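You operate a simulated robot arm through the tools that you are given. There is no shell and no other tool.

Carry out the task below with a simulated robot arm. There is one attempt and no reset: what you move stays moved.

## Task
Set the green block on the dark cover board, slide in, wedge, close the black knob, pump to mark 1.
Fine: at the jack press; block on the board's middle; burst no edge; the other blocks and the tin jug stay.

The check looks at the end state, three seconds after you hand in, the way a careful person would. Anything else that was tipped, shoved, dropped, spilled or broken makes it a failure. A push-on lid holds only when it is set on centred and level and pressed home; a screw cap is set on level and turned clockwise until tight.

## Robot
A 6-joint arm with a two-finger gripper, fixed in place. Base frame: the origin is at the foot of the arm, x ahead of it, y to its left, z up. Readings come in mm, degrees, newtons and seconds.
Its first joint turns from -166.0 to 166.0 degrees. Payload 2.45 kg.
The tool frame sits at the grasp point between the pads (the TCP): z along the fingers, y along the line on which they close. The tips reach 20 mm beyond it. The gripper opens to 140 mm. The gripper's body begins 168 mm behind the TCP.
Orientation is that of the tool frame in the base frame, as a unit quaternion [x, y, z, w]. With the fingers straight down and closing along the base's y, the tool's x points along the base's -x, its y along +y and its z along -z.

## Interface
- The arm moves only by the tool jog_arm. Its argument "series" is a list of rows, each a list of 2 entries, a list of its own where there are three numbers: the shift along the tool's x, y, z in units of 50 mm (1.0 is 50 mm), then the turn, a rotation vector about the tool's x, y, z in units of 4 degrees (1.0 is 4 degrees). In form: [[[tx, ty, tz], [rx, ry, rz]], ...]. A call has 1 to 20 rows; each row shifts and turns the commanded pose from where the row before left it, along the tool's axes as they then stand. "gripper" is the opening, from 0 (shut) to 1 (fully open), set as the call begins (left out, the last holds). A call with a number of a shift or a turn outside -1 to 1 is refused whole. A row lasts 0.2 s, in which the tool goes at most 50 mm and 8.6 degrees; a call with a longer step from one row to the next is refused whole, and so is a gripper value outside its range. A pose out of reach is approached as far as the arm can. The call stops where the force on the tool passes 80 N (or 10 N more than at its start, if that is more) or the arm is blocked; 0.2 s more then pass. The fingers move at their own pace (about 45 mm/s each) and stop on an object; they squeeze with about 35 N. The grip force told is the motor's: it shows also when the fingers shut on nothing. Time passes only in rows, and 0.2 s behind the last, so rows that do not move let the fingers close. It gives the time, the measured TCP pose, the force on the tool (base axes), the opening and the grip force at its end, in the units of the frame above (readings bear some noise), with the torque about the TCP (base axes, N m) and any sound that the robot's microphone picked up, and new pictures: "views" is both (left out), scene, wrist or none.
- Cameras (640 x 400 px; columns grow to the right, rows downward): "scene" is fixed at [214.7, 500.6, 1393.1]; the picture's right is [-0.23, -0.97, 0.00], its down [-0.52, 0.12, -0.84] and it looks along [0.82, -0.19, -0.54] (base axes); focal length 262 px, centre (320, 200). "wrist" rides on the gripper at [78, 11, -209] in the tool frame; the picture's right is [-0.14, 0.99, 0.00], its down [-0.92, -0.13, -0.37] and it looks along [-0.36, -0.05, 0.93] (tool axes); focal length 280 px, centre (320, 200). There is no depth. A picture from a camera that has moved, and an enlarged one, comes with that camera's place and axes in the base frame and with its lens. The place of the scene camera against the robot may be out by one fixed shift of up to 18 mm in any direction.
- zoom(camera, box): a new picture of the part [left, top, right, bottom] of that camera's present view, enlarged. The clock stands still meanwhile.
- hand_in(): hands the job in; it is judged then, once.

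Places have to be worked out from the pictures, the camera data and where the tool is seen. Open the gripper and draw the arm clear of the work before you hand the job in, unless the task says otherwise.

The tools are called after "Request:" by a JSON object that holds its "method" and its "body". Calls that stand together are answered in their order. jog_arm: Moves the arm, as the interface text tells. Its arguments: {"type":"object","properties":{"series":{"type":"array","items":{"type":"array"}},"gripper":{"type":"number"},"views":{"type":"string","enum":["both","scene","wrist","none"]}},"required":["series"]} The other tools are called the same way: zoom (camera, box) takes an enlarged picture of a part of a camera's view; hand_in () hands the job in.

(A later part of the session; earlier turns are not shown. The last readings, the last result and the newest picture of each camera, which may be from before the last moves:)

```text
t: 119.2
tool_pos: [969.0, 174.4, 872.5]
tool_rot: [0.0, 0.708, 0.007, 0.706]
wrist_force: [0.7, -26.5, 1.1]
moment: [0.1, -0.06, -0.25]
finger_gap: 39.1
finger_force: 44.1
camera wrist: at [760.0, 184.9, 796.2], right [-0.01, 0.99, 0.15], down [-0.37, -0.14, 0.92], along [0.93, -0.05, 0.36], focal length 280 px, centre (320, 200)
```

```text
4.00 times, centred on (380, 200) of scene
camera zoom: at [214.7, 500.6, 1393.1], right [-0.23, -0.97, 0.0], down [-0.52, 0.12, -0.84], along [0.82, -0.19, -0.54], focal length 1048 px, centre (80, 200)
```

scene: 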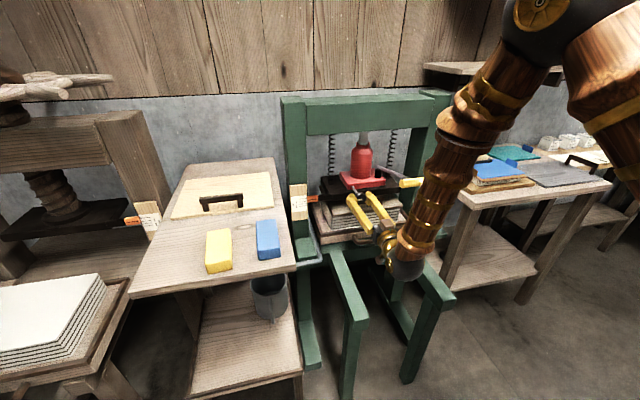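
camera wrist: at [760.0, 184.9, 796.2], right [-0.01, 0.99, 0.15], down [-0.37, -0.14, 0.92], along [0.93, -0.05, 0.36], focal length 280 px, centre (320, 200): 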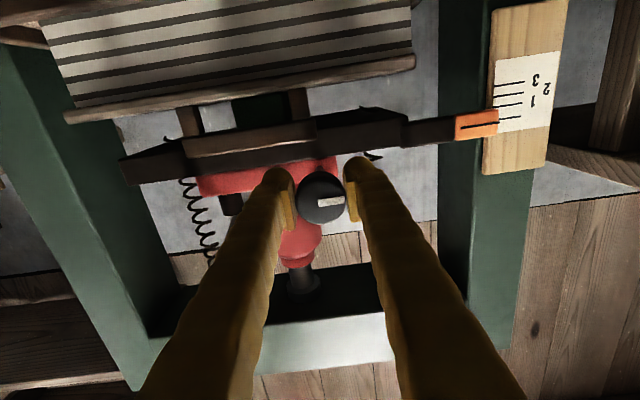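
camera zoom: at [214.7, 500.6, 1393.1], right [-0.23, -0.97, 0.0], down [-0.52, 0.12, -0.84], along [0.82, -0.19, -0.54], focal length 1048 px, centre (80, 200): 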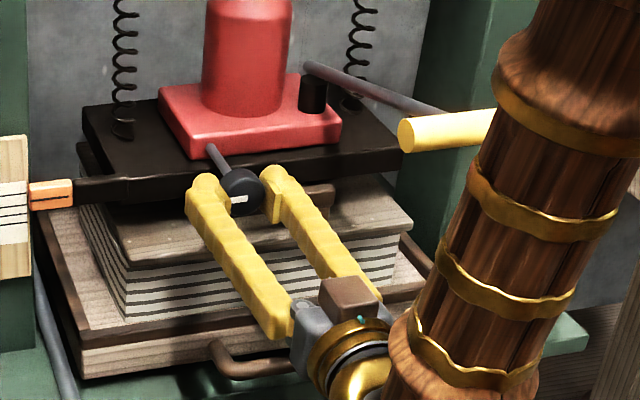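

Gripped with a slight lateral offset (−26 N); I shift 1.3 mm and begin turning clockwise (+rz about the tool axis), checking torque.

Request:
{"method": "jog_arm", "body": {"series": [[[0, -0.028, 0], [0, 0, 0]], [[0, 0, 0], [0, 0, 0]]], "views": "none"}}

Request:
{"method": "jog_arm", "body": {"series": [[[0, 0, 0], [0, 0, 0.5]], [[0, 0, 0], [0, 0, 1]], [[0, 0, 0], [0, 0, 1]], [[0, 0, 0], [0, 0, 1]], [[0, 0, 0], [0, 0, 0]]], "views": "wrist"}}

Request:
{"method": "zoom", "body": {"camera": "scene", "box": [340, 170, 400, 220]}}

```text
t: 119.8
tool_pos: [969.4, 174.8, 874.0]
tool_rot: [0.0, 0.708, 0.007, 0.706]
wrist_force: [-2.6, -20.0, 2.4]
moment: [0.07, -0.03, -0.16]
finger_gap: 39.0
finger_force: 45.2
```

```text
t: 121.0
tool_pos: [968.5, 174.5, 873.2]
tool_rot: [0.086, 0.702, 0.092, 0.7]
wrist_force: [22.3, -1.8, 0.6]
moment: [-0.01, 0.23, -0.04]
finger_gap: 39.1
finger_force: 45.0
camera wrist: at [759.8, 203.7, 801.3], right [-0.01, 0.92, 0.38], down [-0.36, -0.36, 0.86], along [0.93, -0.13, 0.34], focal length 280 px, centre (320, 200)
```

wrist: 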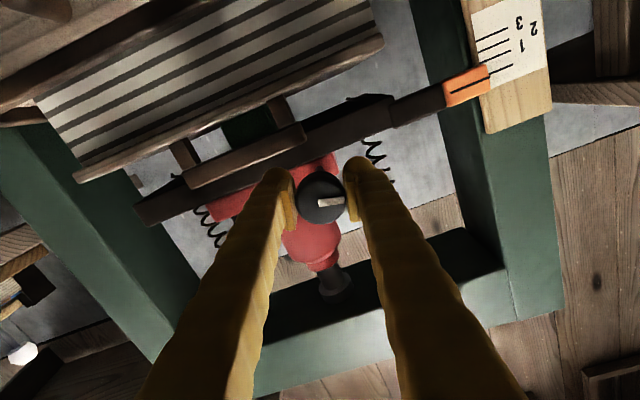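

```text
8.00 times, centred on (370, 195) of scene
camera zoom: at [214.7, 500.6, 1393.1], right [-0.23, -0.97, 0.0], down [-0.52, 0.12, -0.84], along [0.82, -0.19, -0.54], focal length 2096 px, centre (-80, 240)
```

zoom: 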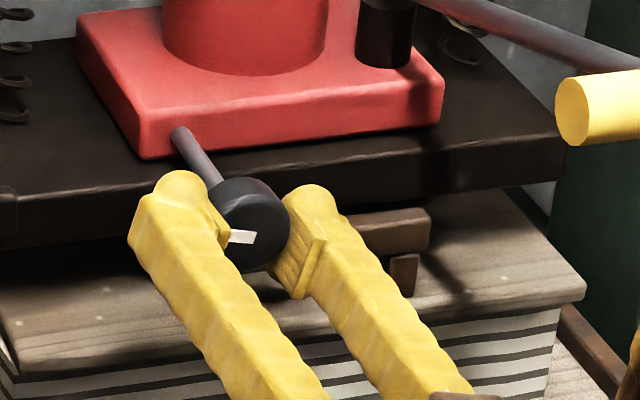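

The knob turns with the grip, clockwise seen from the front. Continue turning in steps, monitoring torque.

Request:
{"method": "jog_arm", "body": {"series": [[[0, 0, 0], [0, 0, 1]], [[0, 0, 0], [0, 0, 1]], [[0, 0, 0], [0, 0, 1]], [[0, 0, 0], [0, 0, 1]], [[0, 0, 0], [0, 0, 1]], [[0, 0, 0], [0, 0, 1]], [[0, 0, 0], [0, 0, 0]]], "views": "none"}}

Request:
{"method": "jog_arm", "body": {"series": [[[0, 0, 0], [0, 0, 1]], [[0, 0, 0], [0, 0, 1]], [[0, 0, 0], [0, 0, 1]], [[0, 0, 0], [0, 0, 1]], [[0, 0, 0], [0, 0, 1]], [[0, 0, 0], [0, 0, 1]], [[0, 0, 0], [0, 0, 0]]], "views": "both"}}

Request:
{"method": "zoom", "body": {"camera": "scene", "box": [340, 170, 400, 220]}}

```text
t: 122.6
tool_pos: [969.7, 176.8, 874.0]
tool_rot: [0.23, 0.669, 0.237, 0.666]
wrist_force: [-11.0, 38.1, 19.0]
moment: [-0.15, -0.17, 0.41]
finger_gap: 39.3
finger_force: 45.0
```

```text
t: 124.2
tool_pos: [970.0, 174.1, 872.7]
tool_rot: [0.364, 0.606, 0.371, 0.603]
wrist_force: [12.0, 27.6, 19.5]
moment: [-0.02, -0.15, 0.07]
finger_gap: 38.9
finger_force: 45.0
camera wrist: at [759.6, 247.5, 848.0], right [0.0, 0.33, 0.94], down [-0.36, -0.88, 0.31], along [0.93, -0.34, 0.12], focal length 280 px, centre (320, 200)
```

scene: 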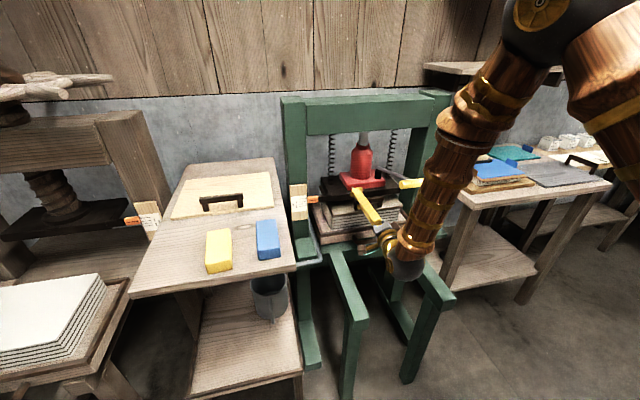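
wrist: 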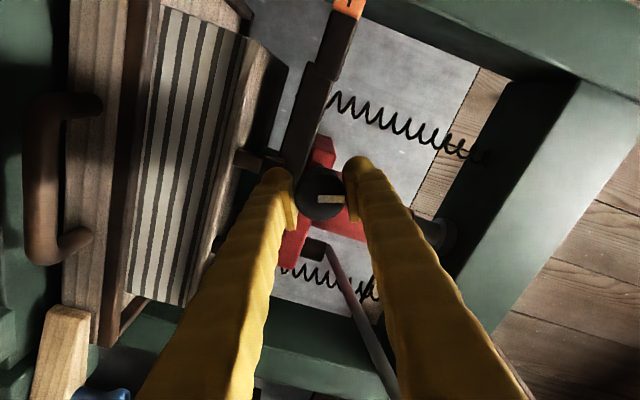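

```text
8.00 times, centred on (370, 195) of scene
camera zoom: at [214.7, 500.6, 1393.1], right [-0.23, -0.97, 0.0], down [-0.52, 0.12, -0.84], along [0.82, -0.19, -0.54], focal length 2096 px, centre (-80, 240)
```

zoom: 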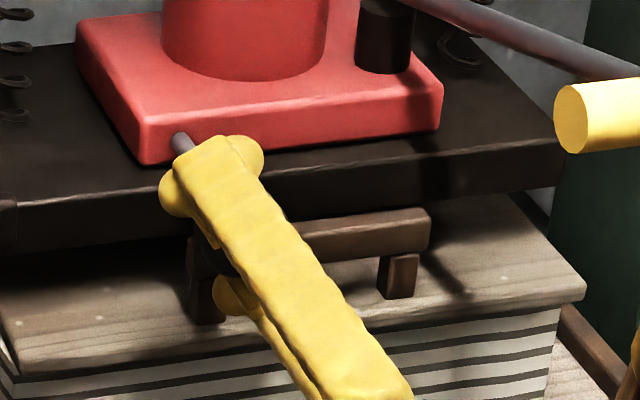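

About 62° turned, still free. Continue to ~90° and beyond, watching torque about x.

Request:
{"method": "jog_arm", "body": {"series": [[[0, 0, 0], [0, 0, 1]], [[0, 0, 0], [0, 0, 1]], [[0, 0, 0], [0, 0, 1]], [[0, 0, 0], [0, 0, 1]], [[0, 0, 0], [0, 0, 0]]], "views": "none"}}

Request:
{"method": "jog_arm", "body": {"series": [[[0, 0, 0], [0, 0, 1]], [[0, 0, 0], [0, 0, 1]], [[0, 0, 0], [0, 0, 1]], [[0, 0, 0], [0, 0, 0]]], "views": "wrist"}}

```text
t: 125.4
tool_pos: [969.2, 175.4, 873.6]
tool_rot: [0.444, 0.55, 0.451, 0.545]
wrist_force: [20.7, 22.5, 20.4]
moment: [0.03, 0.01, 0.24]
finger_gap: 38.8
finger_force: 45.0
```

```text
t: 126.4
tool_pos: [969.3, 175.0, 872.7]
tool_rot: [0.5, 0.501, 0.504, 0.494]
wrist_force: [-4.5, -0.2, 19.1]
moment: [-0.42, -0.2, -0.12]
finger_gap: 39.2
finger_force: 46.2
camera wrist: at [759.1, 250.2, 886.2], right [0.0, -0.15, 0.99], down [-0.36, -0.92, -0.14], along [0.93, -0.36, -0.06], focal length 280 px, centre (320, 200)
```

wrist: 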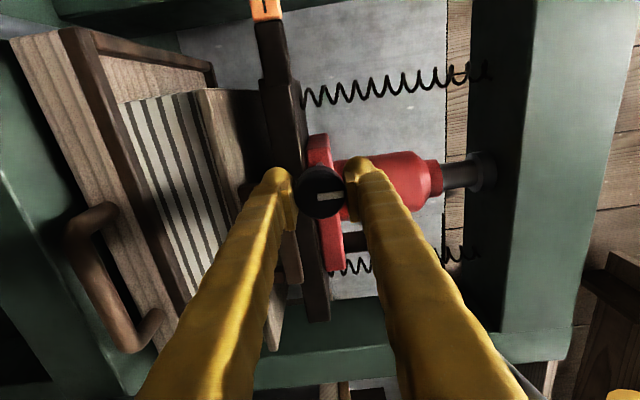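

At 90° a torque of −0.4 N·m appears. I continue a little to see whether it is the closed stop.

Request:
{"method": "jog_arm", "body": {"series": [[[0, 0, 0], [0, 0, 0.5]], [[0, 0, 0], [0, 0, 0.5]], [[0, 0, 0], [0, 0, 0]]], "views": "none"}}

Request:
{"method": "jog_arm", "body": {"series": [[[0, 0, 0], [0, 0, 1]], [[0, 0, 0], [0, 0, 1]], [[0, 0, 0], [0, 0, 0]]], "views": "wrist"}}

Request:
{"method": "zoom", "body": {"camera": "wrist", "box": [260, 140, 380, 240]}}

```text
t: 127.2
tool_pos: [969.1, 174.8, 872.8]
tool_rot: [0.517, 0.482, 0.522, 0.477]
wrist_force: [13.5, 3.7, 19.6]
moment: [-0.21, -0.15, 0.05]
finger_gap: 39.2
finger_force: 44.8
```

```text
t: 128.0
tool_pos: [968.2, 174.1, 873.7]
tool_rot: [0.55, 0.446, 0.553, 0.44]
wrist_force: [-6.2, 4.3, 19.3]
moment: [-0.69, -0.16, -0.01]
finger_gap: 38.9
finger_force: 45.4
camera wrist: at [759.0, 247.0, 902.2], right [0.01, -0.35, 0.94], down [-0.36, -0.88, -0.32], along [0.93, -0.34, -0.13], focal length 280 px, centre (320, 200)
```

wrist: 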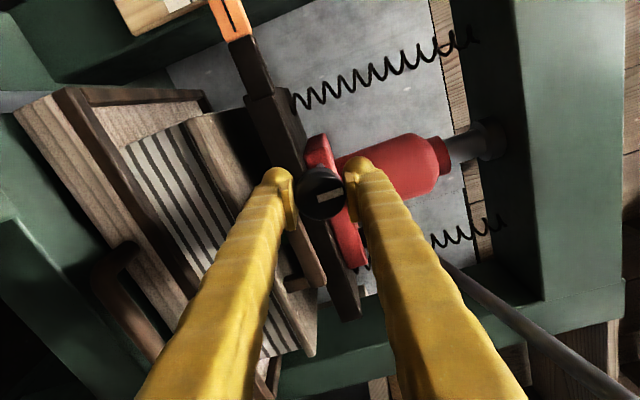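

```text
4.00 times, centred on (320, 190) of wrist
camera zoom: at [759.0, 247.0, 902.2], right [0.01, -0.35, 0.94], down [-0.36, -0.88, -0.32], along [0.93, -0.34, -0.13], focal length 1122 px, centre (320, 240)
```

zoom: 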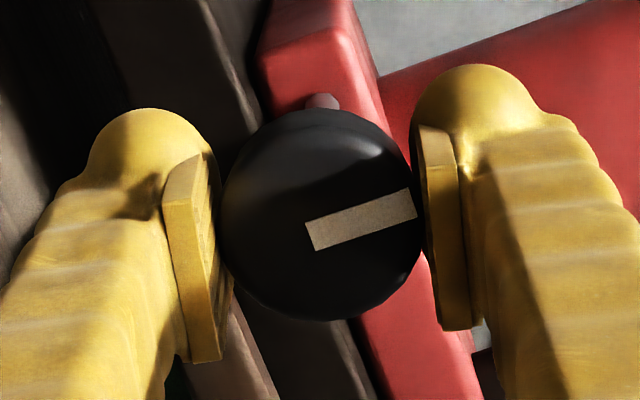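

The stripe now points straight up and the grip slipped against a firm stop: the valve is closed (90° clockwise). I open, withdraw, and roll the tool back so the fingers close vertically.

Request:
{"method": "jog_arm", "body": {"gripper": 0.5, "series": [[[0, 0, 0], [0, 0, 0]], [[0, 0, 0], [0, 0, 0]], [[0, 0, -0.3], [0, 0, 0]], [[0, 0, -0.6], [0, 0, 0]], [[0, 0, -0.6], [0, 0, 0]], [[0, 0, -0.6], [0, 0, 0]], [[0, 0, 0], [0, 0, -1]], [[0, 0, 0], [0, 0, -1]], [[0, 0, 0], [0, 0, -1]], [[0, 0, 0], [0, 0, 0]], [[0, 0, 0], [0, 0, 0]]]}}

Request:
{"method": "zoom", "body": {"camera": "scene", "box": [280, 150, 440, 250]}}

Request:
{"method": "zoom", "body": {"camera": "scene", "box": [340, 170, 400, 220]}}

```text
t: 130.4
tool_pos: [863.5, 173.7, 872.6]
tool_rot: [0.5, 0.501, 0.504, 0.495]
wrist_force: [0.1, 0.6, 0.0]
moment: [0.01, 0.0, -0.02]
finger_gap: 70.1
finger_force: 0.0
camera wrist: at [654.2, 250.0, 885.3], right [0.0, -0.15, 0.99], down [-0.36, -0.92, -0.14], along [0.93, -0.35, -0.06], focal length 280 px, centre (320, 200)
```

scene: 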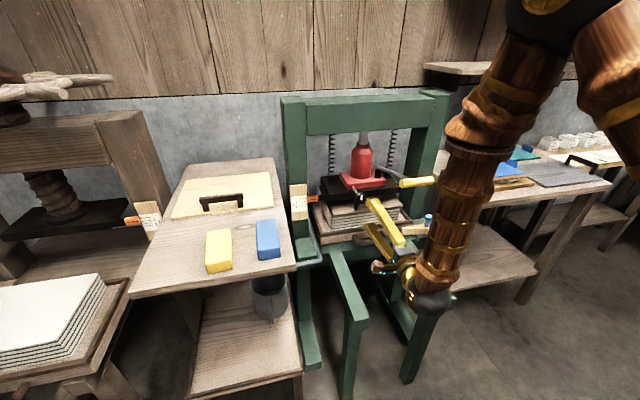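
wrist: 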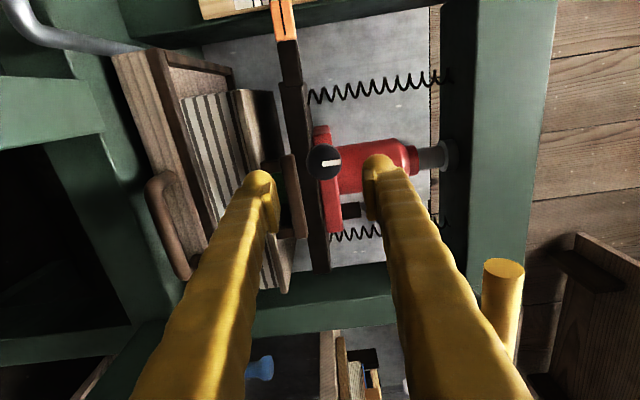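

```text
4.00 times, centred on (360, 200) of scene
camera zoom: at [214.7, 500.6, 1393.1], right [-0.23, -0.97, 0.0], down [-0.52, 0.12, -0.84], along [0.82, -0.19, -0.54], focal length 1048 px, centre (160, 200)
```

zoom: 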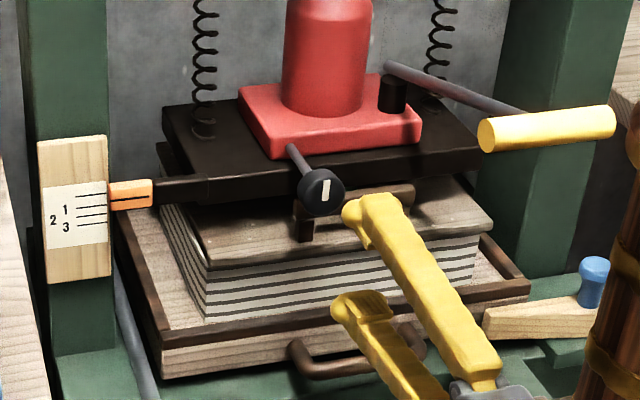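

```text
8.00 times, centred on (370, 195) of scene
camera zoom: at [214.7, 500.6, 1393.1], right [-0.23, -0.97, 0.0], down [-0.52, 0.12, -0.84], along [0.82, -0.19, -0.54], focal length 2096 px, centre (-80, 240)
```

zoom: 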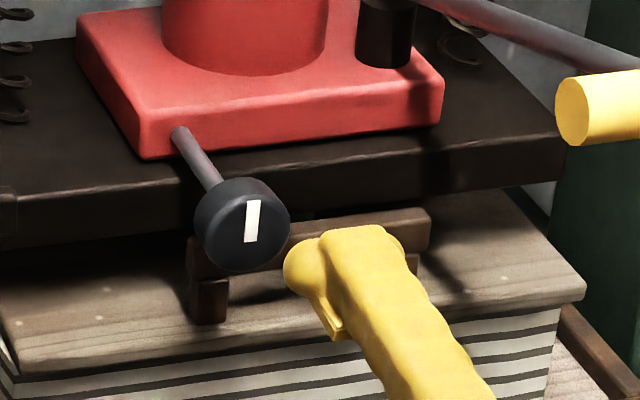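

Valve closed confirmed (stripe vertical). Now the pump lever: its grip bar runs along y ≈1–111 at ≈(832,·,1005), rod joining near y≈69. I pitch the tool 30° down and move to a pre-grasp in front of the bar at y≈32.

Request:
{"method": "jog_arm", "body": {"series": [[[0, 0, 0], [1, 0, 0]], [[0, 0, 0], [1, 0, 0]], [[0, 0, 0], [1, 0, 0]], [[0, 0, 0], [1, 0, 0]], [[0, 0, 0], [1, 0, 0]], [[0, 0, 0], [1, 0, 0]], [[0, 0, 0], [1, 0, 0]], [[0, 0, 0], [0.5, 0, 0]], [[0, 0.489, -0.773], [0, 0, 0]], [[0, 0.489, -0.773], [0, 0, 0]], [[0, 0.489, -0.773], [0, 0, 0]], [[0, 0.489, -0.773], [0, 0, 0]], [[0, 0, 0], [0, 0, 0]], [[0, 0, 0], [0, 0, 0]]]}}

```text
t: 133.4
tool_pos: [778.4, 172.4, 1034.4]
tool_rot: [0.611, 0.614, 0.357, 0.349]
wrist_force: [0.3, -0.4, 0.1]
moment: [0.0, 0.01, 0.01]
finger_gap: 70.0
finger_force: 0.0
camera wrist: at [602.7, 247.8, 1150.3], right [0.5, -0.14, 0.86], down [-0.37, -0.93, 0.07], along [0.78, -0.35, -0.51], focal length 280 px, centre (320, 200)
```

scene: 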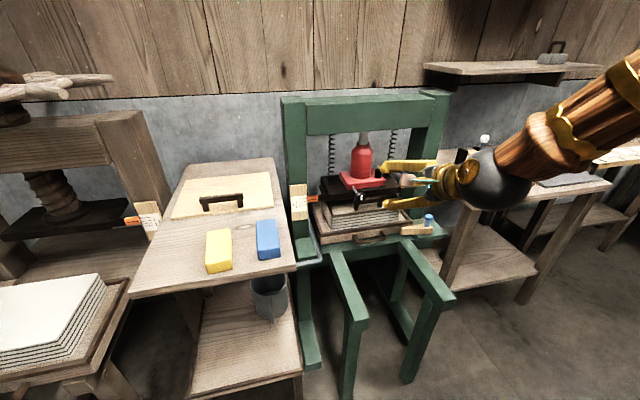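
wrist: 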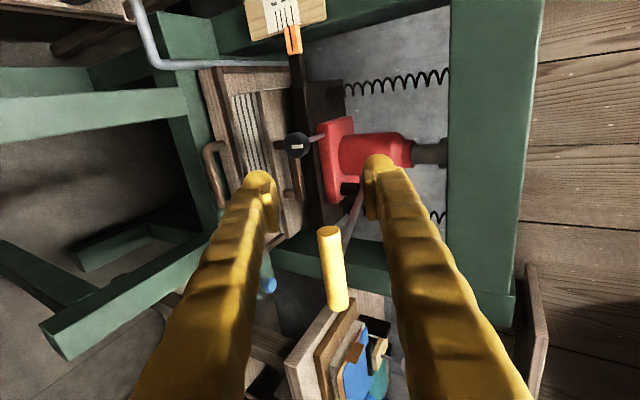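

The bar is clearly visible: from (832,110,1005) to (828,5,1008), rod joining near y≈88 and sloping gently down to the jack (pivot ≈(1055,·,960)). I move across to y≈35.

Request:
{"method": "jog_arm", "body": {"series": [[[-0.7, 0, 0], [0, 0, 0]], [[-0.7, 0, 0], [0, 0, 0]], [[-0.7, 0, 0], [0, 0, 0]], [[-0.65, 0, 0], [0, 0, 0]], [[0, 0, 0], [0, 0, 0]], [[0, 0, 0], [0, 0, 0]]]}}

Request:
{"method": "zoom", "body": {"camera": "wrist", "box": [200, 80, 440, 240]}}

Request:
{"method": "zoom", "body": {"camera": "scene", "box": [340, 120, 480, 230]}}

```text
t: 134.8
tool_pos: [779.7, 36.3, 1032.9]
tool_rot: [0.611, 0.614, 0.358, 0.349]
wrist_force: [-0.1, -0.8, -0.4]
moment: [0.0, 0.0, 0.0]
finger_gap: 70.0
finger_force: 0.0
camera wrist: at [603.6, 110.1, 1149.0], right [0.5, -0.14, 0.86], down [-0.37, -0.93, 0.07], along [0.78, -0.35, -0.51], focal length 280 px, centre (320, 200)
```

scene: 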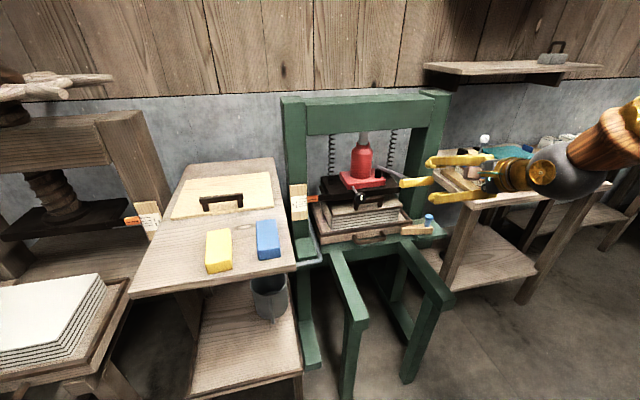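
wrist: 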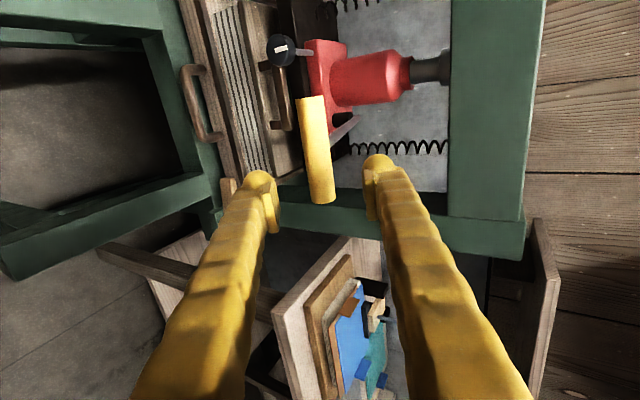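

```text
2.50 times, centred on (320, 160) of wrist
camera zoom: at [603.6, 110.1, 1149.0], right [0.5, -0.14, 0.86], down [-0.37, -0.93, 0.07], along [0.78, -0.35, -0.51], focal length 701 px, centre (320, 300)
```

zoom: 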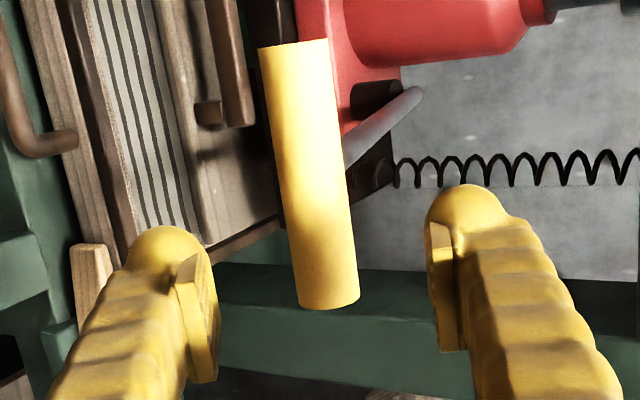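

```text
3.64 times, centred on (410, 175) of scene
camera zoom: at [214.7, 500.6, 1393.1], right [-0.23, -0.97, 0.0], down [-0.52, 0.12, -0.84], along [0.82, -0.19, -0.54], focal length 953 px, centre (-7, 291)
```

zoom: 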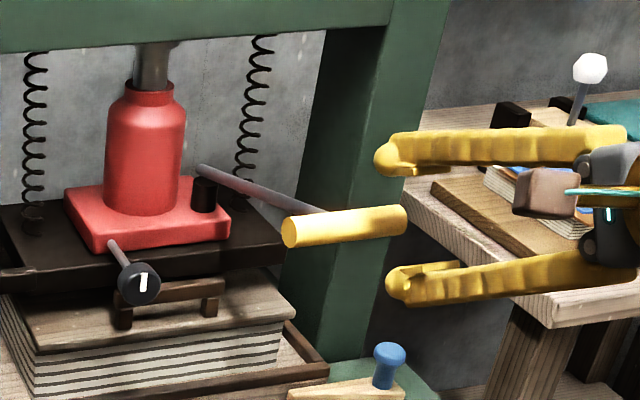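

Bar is centred between the fingers; rod is at y≈63–68 (pivot ≈(1068,·,943)). I shift to y≈28 and advance 55 mm along the tool, then close on the bar.

Request:
{"method": "jog_arm", "body": {"series": [[[-0.16, 0.02, 0.3], [0, 0, 0]], [[0, 0.02, 0.4], [0, 0, 0]], [[0, 0, 0.4], [0, 0, 0]], [[0, 0, 0], [0, 0, 0]]], "views": "none"}}

Request:
{"method": "jog_arm", "body": {"gripper": 0.1, "series": [[[0, 0, 0], [0, 0, 0]], [[0, 0, 0], [0, 0, 0]], [[0, 0, 0], [0, 0, 0]], [[0, 0, 0], [0, 0, 0]]]}}

Request:
{"method": "zoom", "body": {"camera": "scene", "box": [280, 120, 480, 230]}}

```text
t: 135.8
tool_pos: [829.9, 27.4, 1007.3]
tool_rot: [0.611, 0.615, 0.357, 0.348]
wrist_force: [-0.2, -0.7, -0.3]
moment: [0.02, 0.02, 0.03]
finger_gap: 70.0
finger_force: 0.1
```

```text
t: 136.8
tool_pos: [829.3, 26.3, 1006.7]
tool_rot: [0.611, 0.615, 0.357, 0.348]
wrist_force: [-11.8, -0.4, -16.0]
moment: [-0.18, 0.21, 0.1]
finger_gap: 26.5
finger_force: 9.6
camera wrist: at [653.8, 102.2, 1122.5], right [0.5, -0.14, 0.85], down [-0.37, -0.93, 0.07], along [0.78, -0.35, -0.52], focal length 280 px, centre (320, 200)
```

scene: 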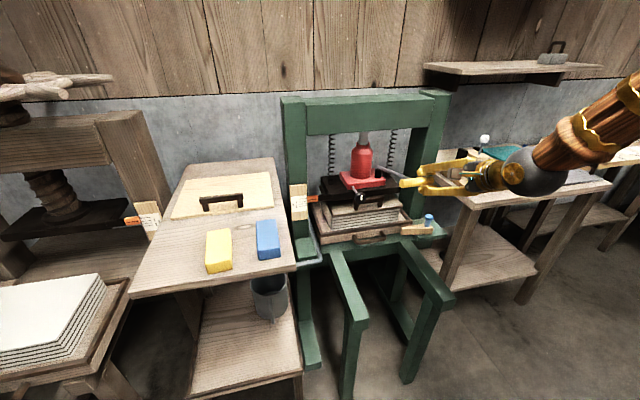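
wrist: 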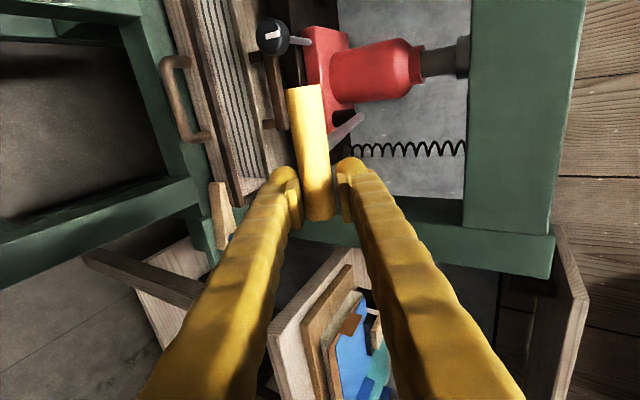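

```text
3.20 times, centred on (380, 175) of scene
camera zoom: at [214.7, 500.6, 1393.1], right [-0.23, -0.97, 0.0], down [-0.52, 0.12, -0.84], along [0.82, -0.19, -0.54], focal length 839 px, centre (128, 280)
```

zoom: 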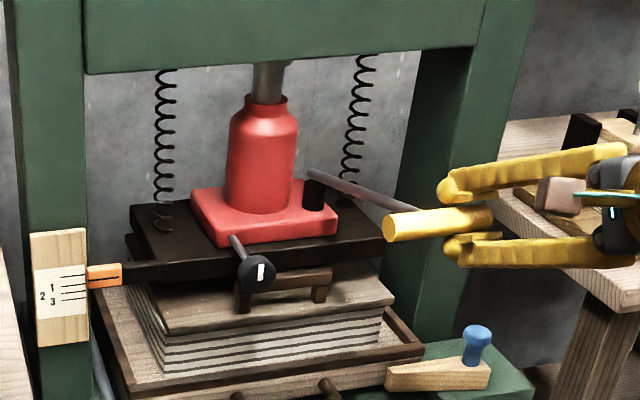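

Contact on one side so far; let the fingers finish closing.

Request:
{"method": "jog_arm", "body": {"series": [[[0, 0, 0], [0, 0, 0]], [[0, 0, 0], [0, 0, 0]], [[0, 0, 0], [0, 0, 0]]], "views": "none"}}

```text
t: 137.6
tool_pos: [830.4, 26.5, 1006.9]
tool_rot: [0.611, 0.614, 0.357, 0.348]
wrist_force: [-11.4, -0.3, -18.0]
moment: [-0.19, 0.18, 0.11]
finger_gap: 28.3
finger_force: 10.5
```

Slightly off-centre on the bar; shift the tool 1.5 mm toward the bar's side and re-read.

Request:
{"method": "jog_arm", "body": {"series": [[[0, -0.03, 0], [0, 0, 0]], [[0, 0, 0], [0, 0, 0]]], "views": "none"}}

Request:
{"method": "jog_arm", "body": {"series": [[[0, -0.03, 0], [0, 0, 0]], [[0, 0, 0], [0, 0, 0]]], "views": "wrist"}}

```text
t: 138.2
tool_pos: [829.4, 26.4, 1007.6]
tool_rot: [0.611, 0.615, 0.357, 0.349]
wrist_force: [0.0, 2.0, -22.1]
moment: [-0.2, -0.02, 0.02]
finger_gap: 26.7
finger_force: 9.4
```

```text
t: 138.8
tool_pos: [828.2, 25.8, 1005.8]
tool_rot: [0.611, 0.614, 0.358, 0.349]
wrist_force: [1.2, 0.4, -15.1]
moment: [-0.18, -0.07, -0.03]
finger_gap: 24.0
finger_force: 30.1
camera wrist: at [652.3, 102.0, 1121.2], right [0.5, -0.14, 0.86], down [-0.37, -0.93, 0.07], along [0.78, -0.35, -0.51], focal length 280 px, centre (320, 200)
```

wrist: 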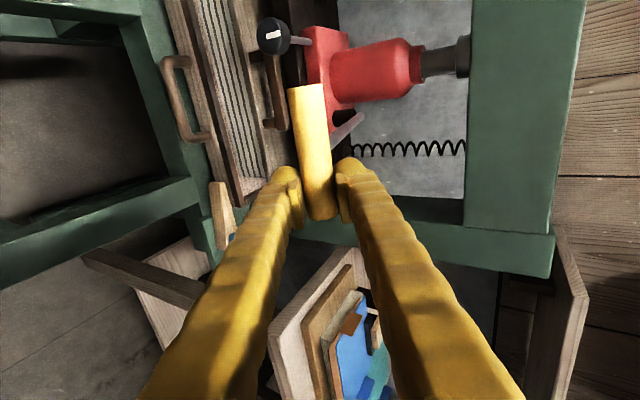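

Both pads now hold the bar (24 mm, 30 N). I try a gentle downward stroke along the lever's arc.

Request:
{"method": "jog_arm", "body": {"series": [[[0, -0.125, 0.034], [0, 0, 0]], [[0, -0.125, 0.034], [0, 0, 0]], [[0, 0, 0], [0, 0, 0]]], "views": "none"}}

Request:
{"method": "jog_arm", "body": {"series": [[[0, -0.125, 0.04], [0, 0, 0]], [[0, -0.125, 0.04], [0, 0, 0]], [[0, 0, 0], [0, 0, 0]]], "views": "both"}}

Request:
{"method": "zoom", "body": {"camera": "scene", "box": [280, 120, 480, 230]}}

```text
t: 139.6
tool_pos: [824.9, 27.8, 993.1]
tool_rot: [0.611, 0.614, 0.358, 0.349]
wrist_force: [12.7, -21.7, -1.4]
moment: [-0.24, -0.22, -0.36]
finger_gap: 23.5
finger_force: 44.9
```

```text
t: 140.4
tool_pos: [823.9, 26.7, 979.6]
tool_rot: [0.611, 0.615, 0.357, 0.349]
wrist_force: [33.2, -10.0, -5.5]
moment: [-0.04, -0.08, -0.4]
finger_gap: 23.1
finger_force: 45.1
camera wrist: at [647.7, 102.5, 1095.7], right [0.5, -0.14, 0.86], down [-0.37, -0.93, 0.07], along [0.78, -0.35, -0.51], focal length 280 px, centre (320, 200)
```

scene: 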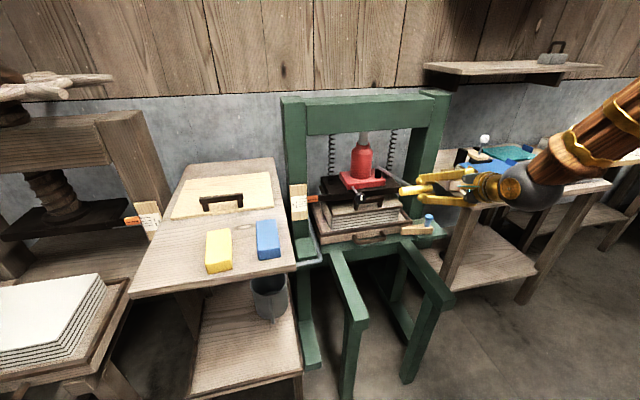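
wrist: 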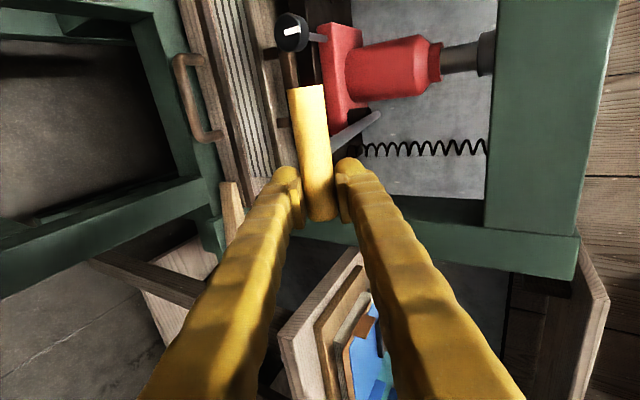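

```text
3.20 times, centred on (380, 175) of scene
camera zoom: at [214.7, 500.6, 1393.1], right [-0.23, -0.97, 0.0], down [-0.52, 0.12, -0.84], along [0.82, -0.19, -0.54], focal length 839 px, centre (128, 280)
```

zoom: 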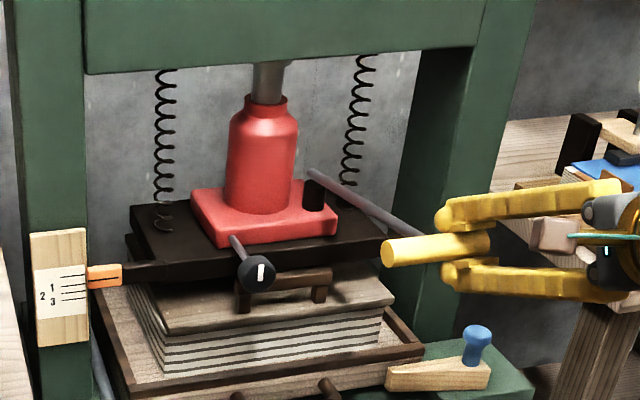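

The lever swings down freely; the +x pull says the arc is more vertical than assumed (pivot higher). I correct and continue down.

Request:
{"method": "jog_arm", "body": {"series": [[[0, -0.084, 0.095], [0, 0, 0]], [[0, -0.109, 0.063], [0, 0, 0]], [[0, -0.107, 0.067], [0, 0, 0]], [[0, 0, 0], [0, 0, 0]]], "views": "none"}}

Request:
{"method": "jog_arm", "body": {"series": [[[0, -0.105, 0.07], [0, 0, 0]], [[0, -0.105, 0.07], [0, 0, 0]], [[0, -0.101, 0.077], [0, 0, 0]], [[0, 0, 0], [0, 0, 0]]], "views": "scene"}}

Request:
{"method": "zoom", "body": {"camera": "scene", "box": [280, 120, 480, 230]}}

Request:
{"method": "zoom", "body": {"camera": "scene", "box": [285, 185, 325, 220]}}

```text
t: 141.4
tool_pos: [824.1, 27.8, 960.5]
tool_rot: [0.611, 0.615, 0.357, 0.348]
wrist_force: [-16.4, -7.3, 2.6]
moment: [-0.19, 0.03, 0.03]
finger_gap: 22.0
finger_force: 45.0
```

```text
t: 142.4
tool_pos: [826.2, 28.2, 942.7]
tool_rot: [0.612, 0.614, 0.357, 0.349]
wrist_force: [-35.0, -0.5, 3.3]
moment: [-0.17, 0.05, 0.13]
finger_gap: 21.7
finger_force: 45.4
```

scene: 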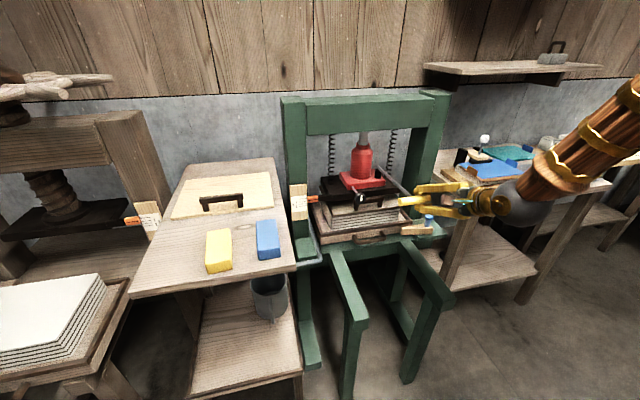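

```text
3.20 times, centred on (380, 175) of scene
camera zoom: at [214.7, 500.6, 1393.1], right [-0.23, -0.97, 0.0], down [-0.52, 0.12, -0.84], along [0.82, -0.19, -0.54], focal length 839 px, centre (128, 280)
```

zoom: 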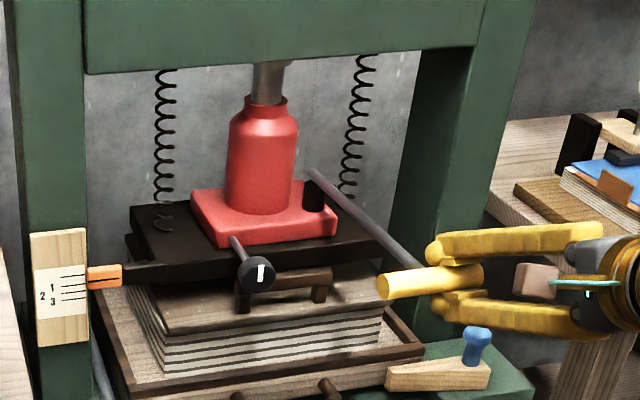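

```text
11.43 times, centred on (305, 202) of scene
camera zoom: at [214.7, 500.6, 1393.1], right [-0.23, -0.97, 0.0], down [-0.52, 0.12, -0.84], along [0.82, -0.19, -0.54], focal length 2995 px, centre (491, 171)
```

zoom: 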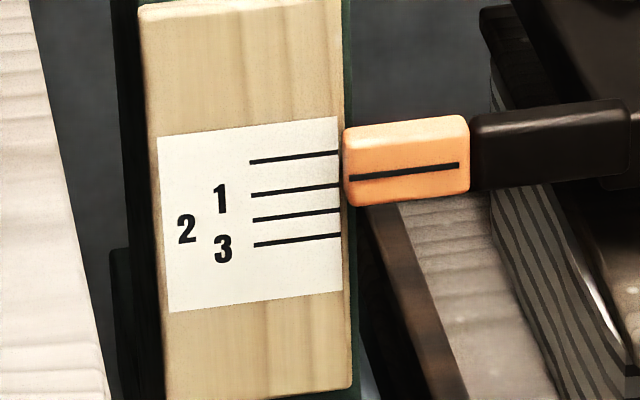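

The pointer is just starting to move. Continue the downward stroke (correcting x by −1.5 mm), checking force.

Request:
{"method": "jog_arm", "body": {"series": [[[0, -0.124, 0.037], [0, 0, 0]], [[0, -0.106, 0.068], [0, 0, 0]], [[0, -0.103, 0.073], [0, 0, 0]], [[0, 0, 0], [0, 0, 0]]], "views": "none"}}

Request:
{"method": "jog_arm", "body": {"series": [[[0, -0.1, 0.079], [0, 0, 0]], [[0, -0.097, 0.084], [0, 0, 0]], [[0, -0.094, 0.089], [0, 0, 0]], [[0, 0, 0], [0, 0, 0]]], "views": "scene"}}

Request:
{"method": "zoom", "body": {"camera": "scene", "box": [280, 120, 480, 230]}}

Request:
{"method": "zoom", "body": {"camera": "scene", "box": [285, 185, 325, 220]}}

```text
t: 143.4
tool_pos: [827.5, 28.3, 924.0]
tool_rot: [0.611, 0.614, 0.358, 0.349]
wrist_force: [19.1, -0.7, 2.1]
moment: [-0.24, 0.1, 0.11]
finger_gap: 21.5
finger_force: 44.3
```

```text
t: 144.4
tool_pos: [827.3, 27.9, 903.4]
tool_rot: [0.612, 0.615, 0.356, 0.347]
wrist_force: [-33.6, 1.0, -1.3]
moment: [-0.24, 0.06, 0.1]
finger_gap: 21.7
finger_force: 45.0
```

scene: 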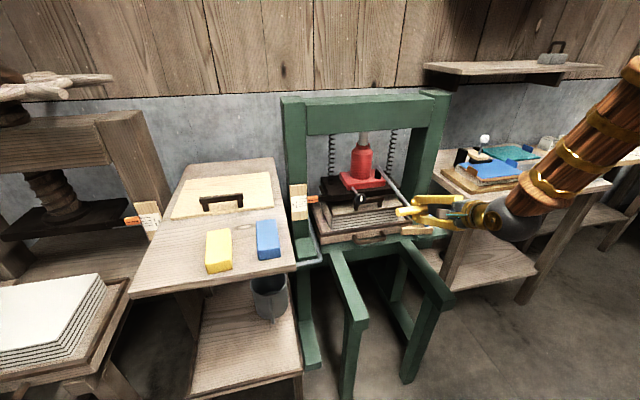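

```text
3.20 times, centred on (380, 175) of scene
camera zoom: at [214.7, 500.6, 1393.1], right [-0.23, -0.97, 0.0], down [-0.52, 0.12, -0.84], along [0.82, -0.19, -0.54], focal length 839 px, centre (128, 280)
```

zoom: 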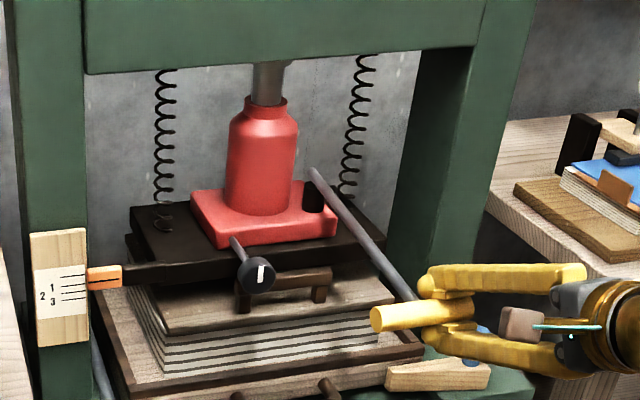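

```text
11.43 times, centred on (305, 202) of scene
camera zoom: at [214.7, 500.6, 1393.1], right [-0.23, -0.97, 0.0], down [-0.52, 0.12, -0.84], along [0.82, -0.19, -0.54], focal length 2995 px, centre (491, 171)
```

zoom: 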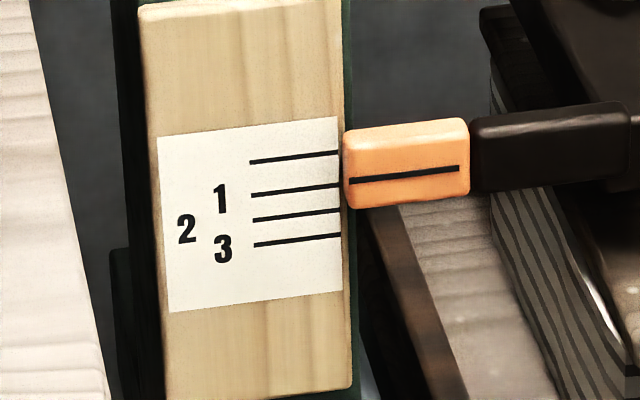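

Pointer moves a bit (~3 px of ~33 to the next line). Continue to find the lower end of the stroke.

Request:
{"method": "jog_arm", "body": {"series": [[[0, -0.105, 0.07], [0, 0, 0]], [[0, -0.098, 0.082], [0, 0, 0]], [[0, -0.092, 0.093], [0, 0, 0]], [[0, 0, 0], [0, 0, 0]]], "views": "none"}}

Request:
{"method": "jog_arm", "body": {"series": [[[0, -0.09, 0.096], [0, 0, 0]], [[0, -0.088, 0.1], [0, 0, 0]], [[0, -0.086, 0.103], [0, 0, 0]], [[0, 0, 0], [0, 0, 0]]], "views": "scene"}}

Request:
{"method": "zoom", "body": {"camera": "scene", "box": [280, 120, 480, 230]}}

Request:
{"method": "zoom", "body": {"camera": "scene", "box": [285, 185, 325, 220]}}

```text
t: 145.4
tool_pos: [832.7, 27.4, 884.8]
tool_rot: [0.611, 0.614, 0.358, 0.349]
wrist_force: [-39.1, -5.2, -3.9]
moment: [-0.21, -0.04, 0.18]
finger_gap: 21.5
finger_force: 44.9
```

```text
t: 146.4
tool_pos: [839.0, 26.4, 866.5]
tool_rot: [0.611, 0.614, 0.357, 0.348]
wrist_force: [-41.7, -2.5, -6.1]
moment: [-0.2, -0.13, 0.17]
finger_gap: 21.5
finger_force: 45.4
```

scene: 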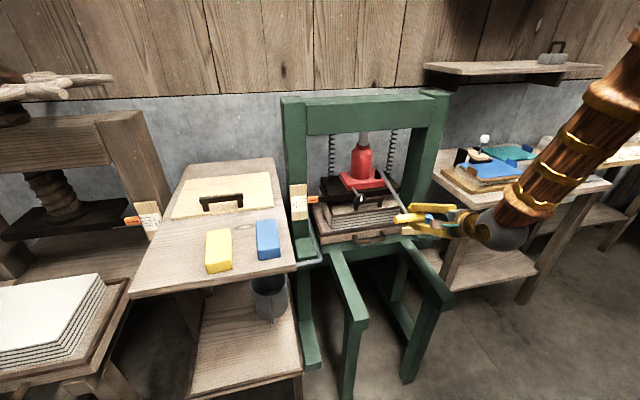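

```text
3.20 times, centred on (380, 175) of scene
camera zoom: at [214.7, 500.6, 1393.1], right [-0.23, -0.97, 0.0], down [-0.52, 0.12, -0.84], along [0.82, -0.19, -0.54], focal length 839 px, centre (128, 280)
```

zoom: 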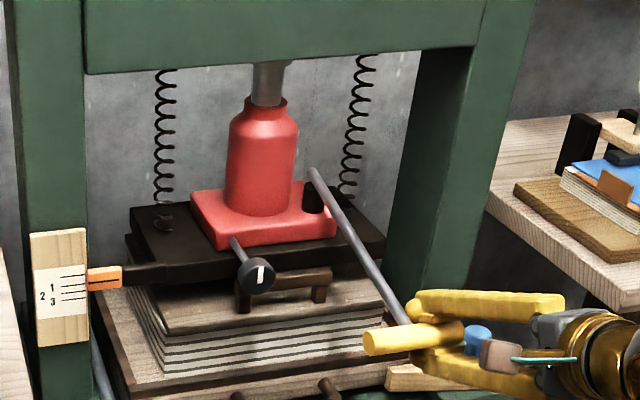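

```text
11.43 times, centred on (305, 202) of scene
camera zoom: at [214.7, 500.6, 1393.1], right [-0.23, -0.97, 0.0], down [-0.52, 0.12, -0.84], along [0.82, -0.19, -0.54], focal length 2995 px, centre (491, 171)
```

zoom: 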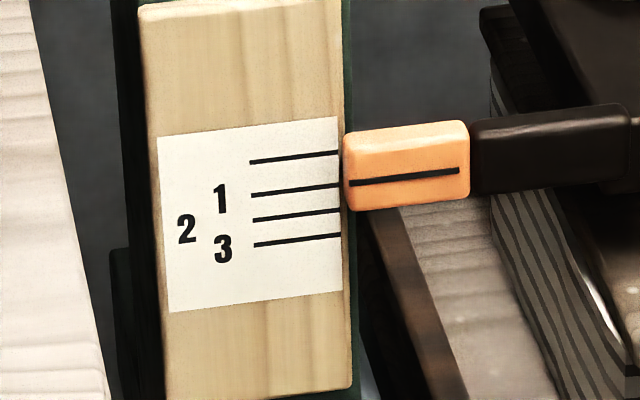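

Still moving freely; continue down to find the stroke end.

Request:
{"method": "jog_arm", "body": {"series": [[[0, -0.107, 0.066], [0, 0, 0]], [[0, -0.09, 0.096], [0, 0, 0]], [[0, -0.083, 0.105], [0, 0, 0]], [[0, 0, 0], [0, 0, 0]]], "views": "none"}}

Request:
{"method": "jog_arm", "body": {"series": [[[0, -0.083, 0.105], [0, 0, 0]], [[0, -0.08, 0.11], [0, 0, 0]], [[0, 0, 0], [0, 0, 0]]], "views": "scene"}}

Request:
{"method": "zoom", "body": {"camera": "scene", "box": [285, 185, 325, 220]}}

```text
t: 147.4
tool_pos: [844.1, 28.7, 849.8]
tool_rot: [0.611, 0.613, 0.359, 0.349]
wrist_force: [-11.1, 2.3, 25.4]
moment: [-0.19, 0.05, 0.16]
finger_gap: 21.2
finger_force: 45.2
```

```text
t: 148.2
tool_pos: [851.1, 27.7, 839.1]
tool_rot: [0.61, 0.614, 0.359, 0.35]
wrist_force: [14.2, -4.6, 60.7]
moment: [-0.23, 1.0, 0.17]
finger_gap: 21.3
finger_force: 45.1
```

scene: 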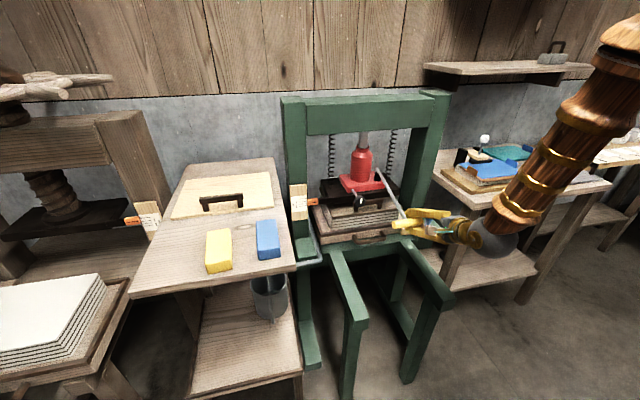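

```text
11.43 times, centred on (305, 202) of scene
camera zoom: at [214.7, 500.6, 1393.1], right [-0.23, -0.97, 0.0], down [-0.52, 0.12, -0.84], along [0.82, -0.19, -0.54], focal length 2995 px, centre (491, 171)
```

zoom: 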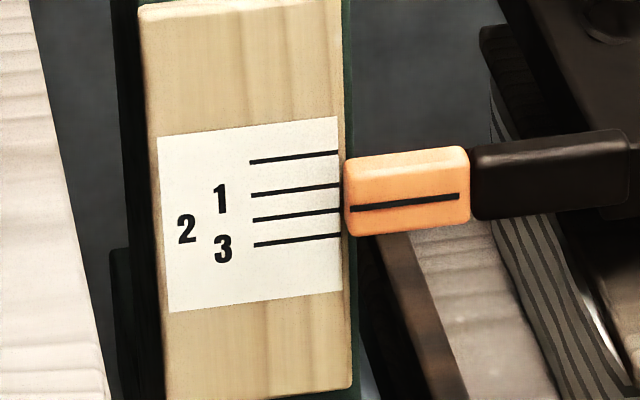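

The pointer just dropped markedly (≈26 px, about one mark). I stop pushing, ease off slightly, and check whether it is still moving.

Request:
{"method": "jog_arm", "body": {"series": [[[0, 0.06, -0.08], [0, 0, 0]], [[0, 0, 0], [0, 0, 0]], [[0, 0, 0], [0, 0, 0]]], "views": "scene"}}

Request:
{"method": "zoom", "body": {"camera": "scene", "box": [285, 185, 325, 220]}}

Request:
{"method": "zoom", "body": {"camera": "scene", "box": [280, 130, 450, 250]}}

```text
t: 149.0
tool_pos: [849.4, 29.5, 842.9]
tool_rot: [0.61, 0.613, 0.36, 0.351]
wrist_force: [64.9, 0.0, 41.8]
moment: [-0.14, 1.56, 0.2]
finger_gap: 21.7
finger_force: 44.8
```

scene: 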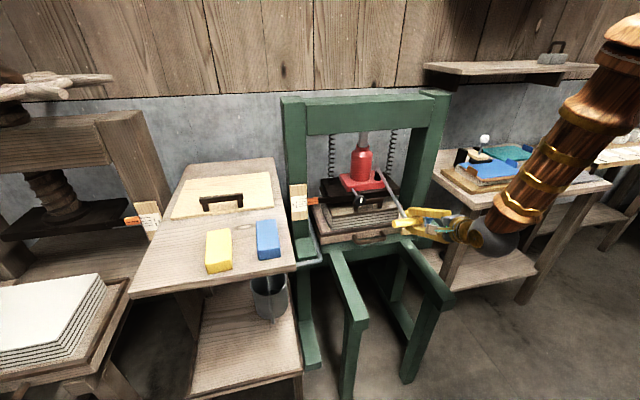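

```text
11.43 times, centred on (305, 202) of scene
camera zoom: at [214.7, 500.6, 1393.1], right [-0.23, -0.97, 0.0], down [-0.52, 0.12, -0.84], along [0.82, -0.19, -0.54], focal length 2995 px, centre (491, 171)
```

zoom: 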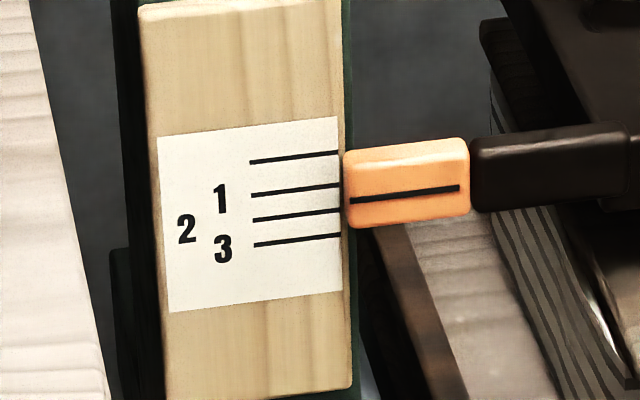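

```text
3.33 times, centred on (365, 190) of scene
camera zoom: at [214.7, 500.6, 1393.1], right [-0.23, -0.97, 0.0], down [-0.52, 0.12, -0.84], along [0.82, -0.19, -0.54], focal length 874 px, centre (170, 233)
```

zoom: 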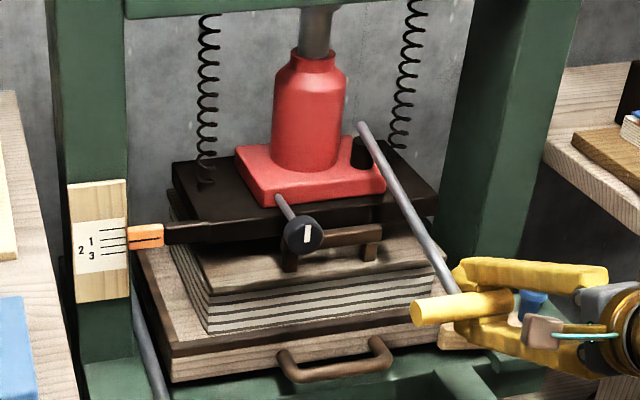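

I see: at the lever's lower stop my push was pulling the whole platen down on its springs; easing off let it come back (209→200 px). I relieve the force further and re-read.

Request:
{"method": "jog_arm", "body": {"series": [[[0, 0.1, 0.012], [0, 0, 0]], [[0, 0, 0], [0, 0, 0]], [[0, 0, 0], [0, 0, 0]]], "views": "none"}}

Request:
{"method": "zoom", "body": {"camera": "scene", "box": [285, 185, 325, 220]}}

```text
t: 149.8
tool_pos: [848.6, 28.4, 844.0]
tool_rot: [0.611, 0.614, 0.358, 0.348]
wrist_force: [30.0, -4.1, 32.7]
moment: [-0.25, 0.85, 0.11]
finger_gap: 21.1
finger_force: 44.8
```

```text
11.43 times, centred on (305, 202) of scene
camera zoom: at [214.7, 500.6, 1393.1], right [-0.23, -0.97, 0.0], down [-0.52, 0.12, -0.84], along [0.82, -0.19, -0.54], focal length 2995 px, centre (491, 171)
```

zoom: 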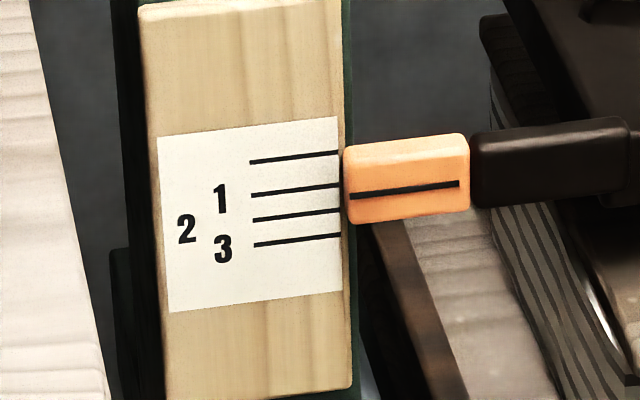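

Still 33 N; relieve more by lifting along the arc.

Request:
{"method": "jog_arm", "body": {"series": [[[0, 0.1, -0.06], [0, 0, 0]], [[0, 0.1, -0.06], [0, 0, 0]], [[0, 0, 0], [0, 0, 0]]], "views": "none"}}

Request:
{"method": "zoom", "body": {"camera": "scene", "box": [285, 185, 325, 220]}}

```text
t: 150.6
tool_pos: [847.0, 27.9, 855.9]
tool_rot: [0.611, 0.615, 0.357, 0.347]
wrist_force: [17.1, 11.8, 6.4]
moment: [-0.15, 0.42, -0.01]
finger_gap: 21.2
finger_force: 45.2
```

```text
11.43 times, centred on (305, 202) of scene
camera zoom: at [214.7, 500.6, 1393.1], right [-0.23, -0.97, 0.0], down [-0.52, 0.12, -0.84], along [0.82, -0.19, -0.54], focal length 2995 px, centre (491, 171)
```

zoom: 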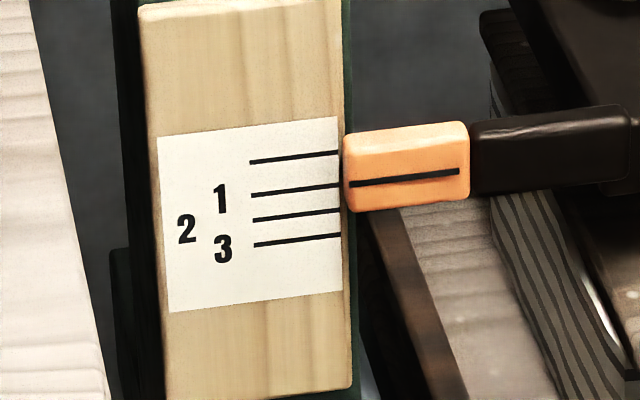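

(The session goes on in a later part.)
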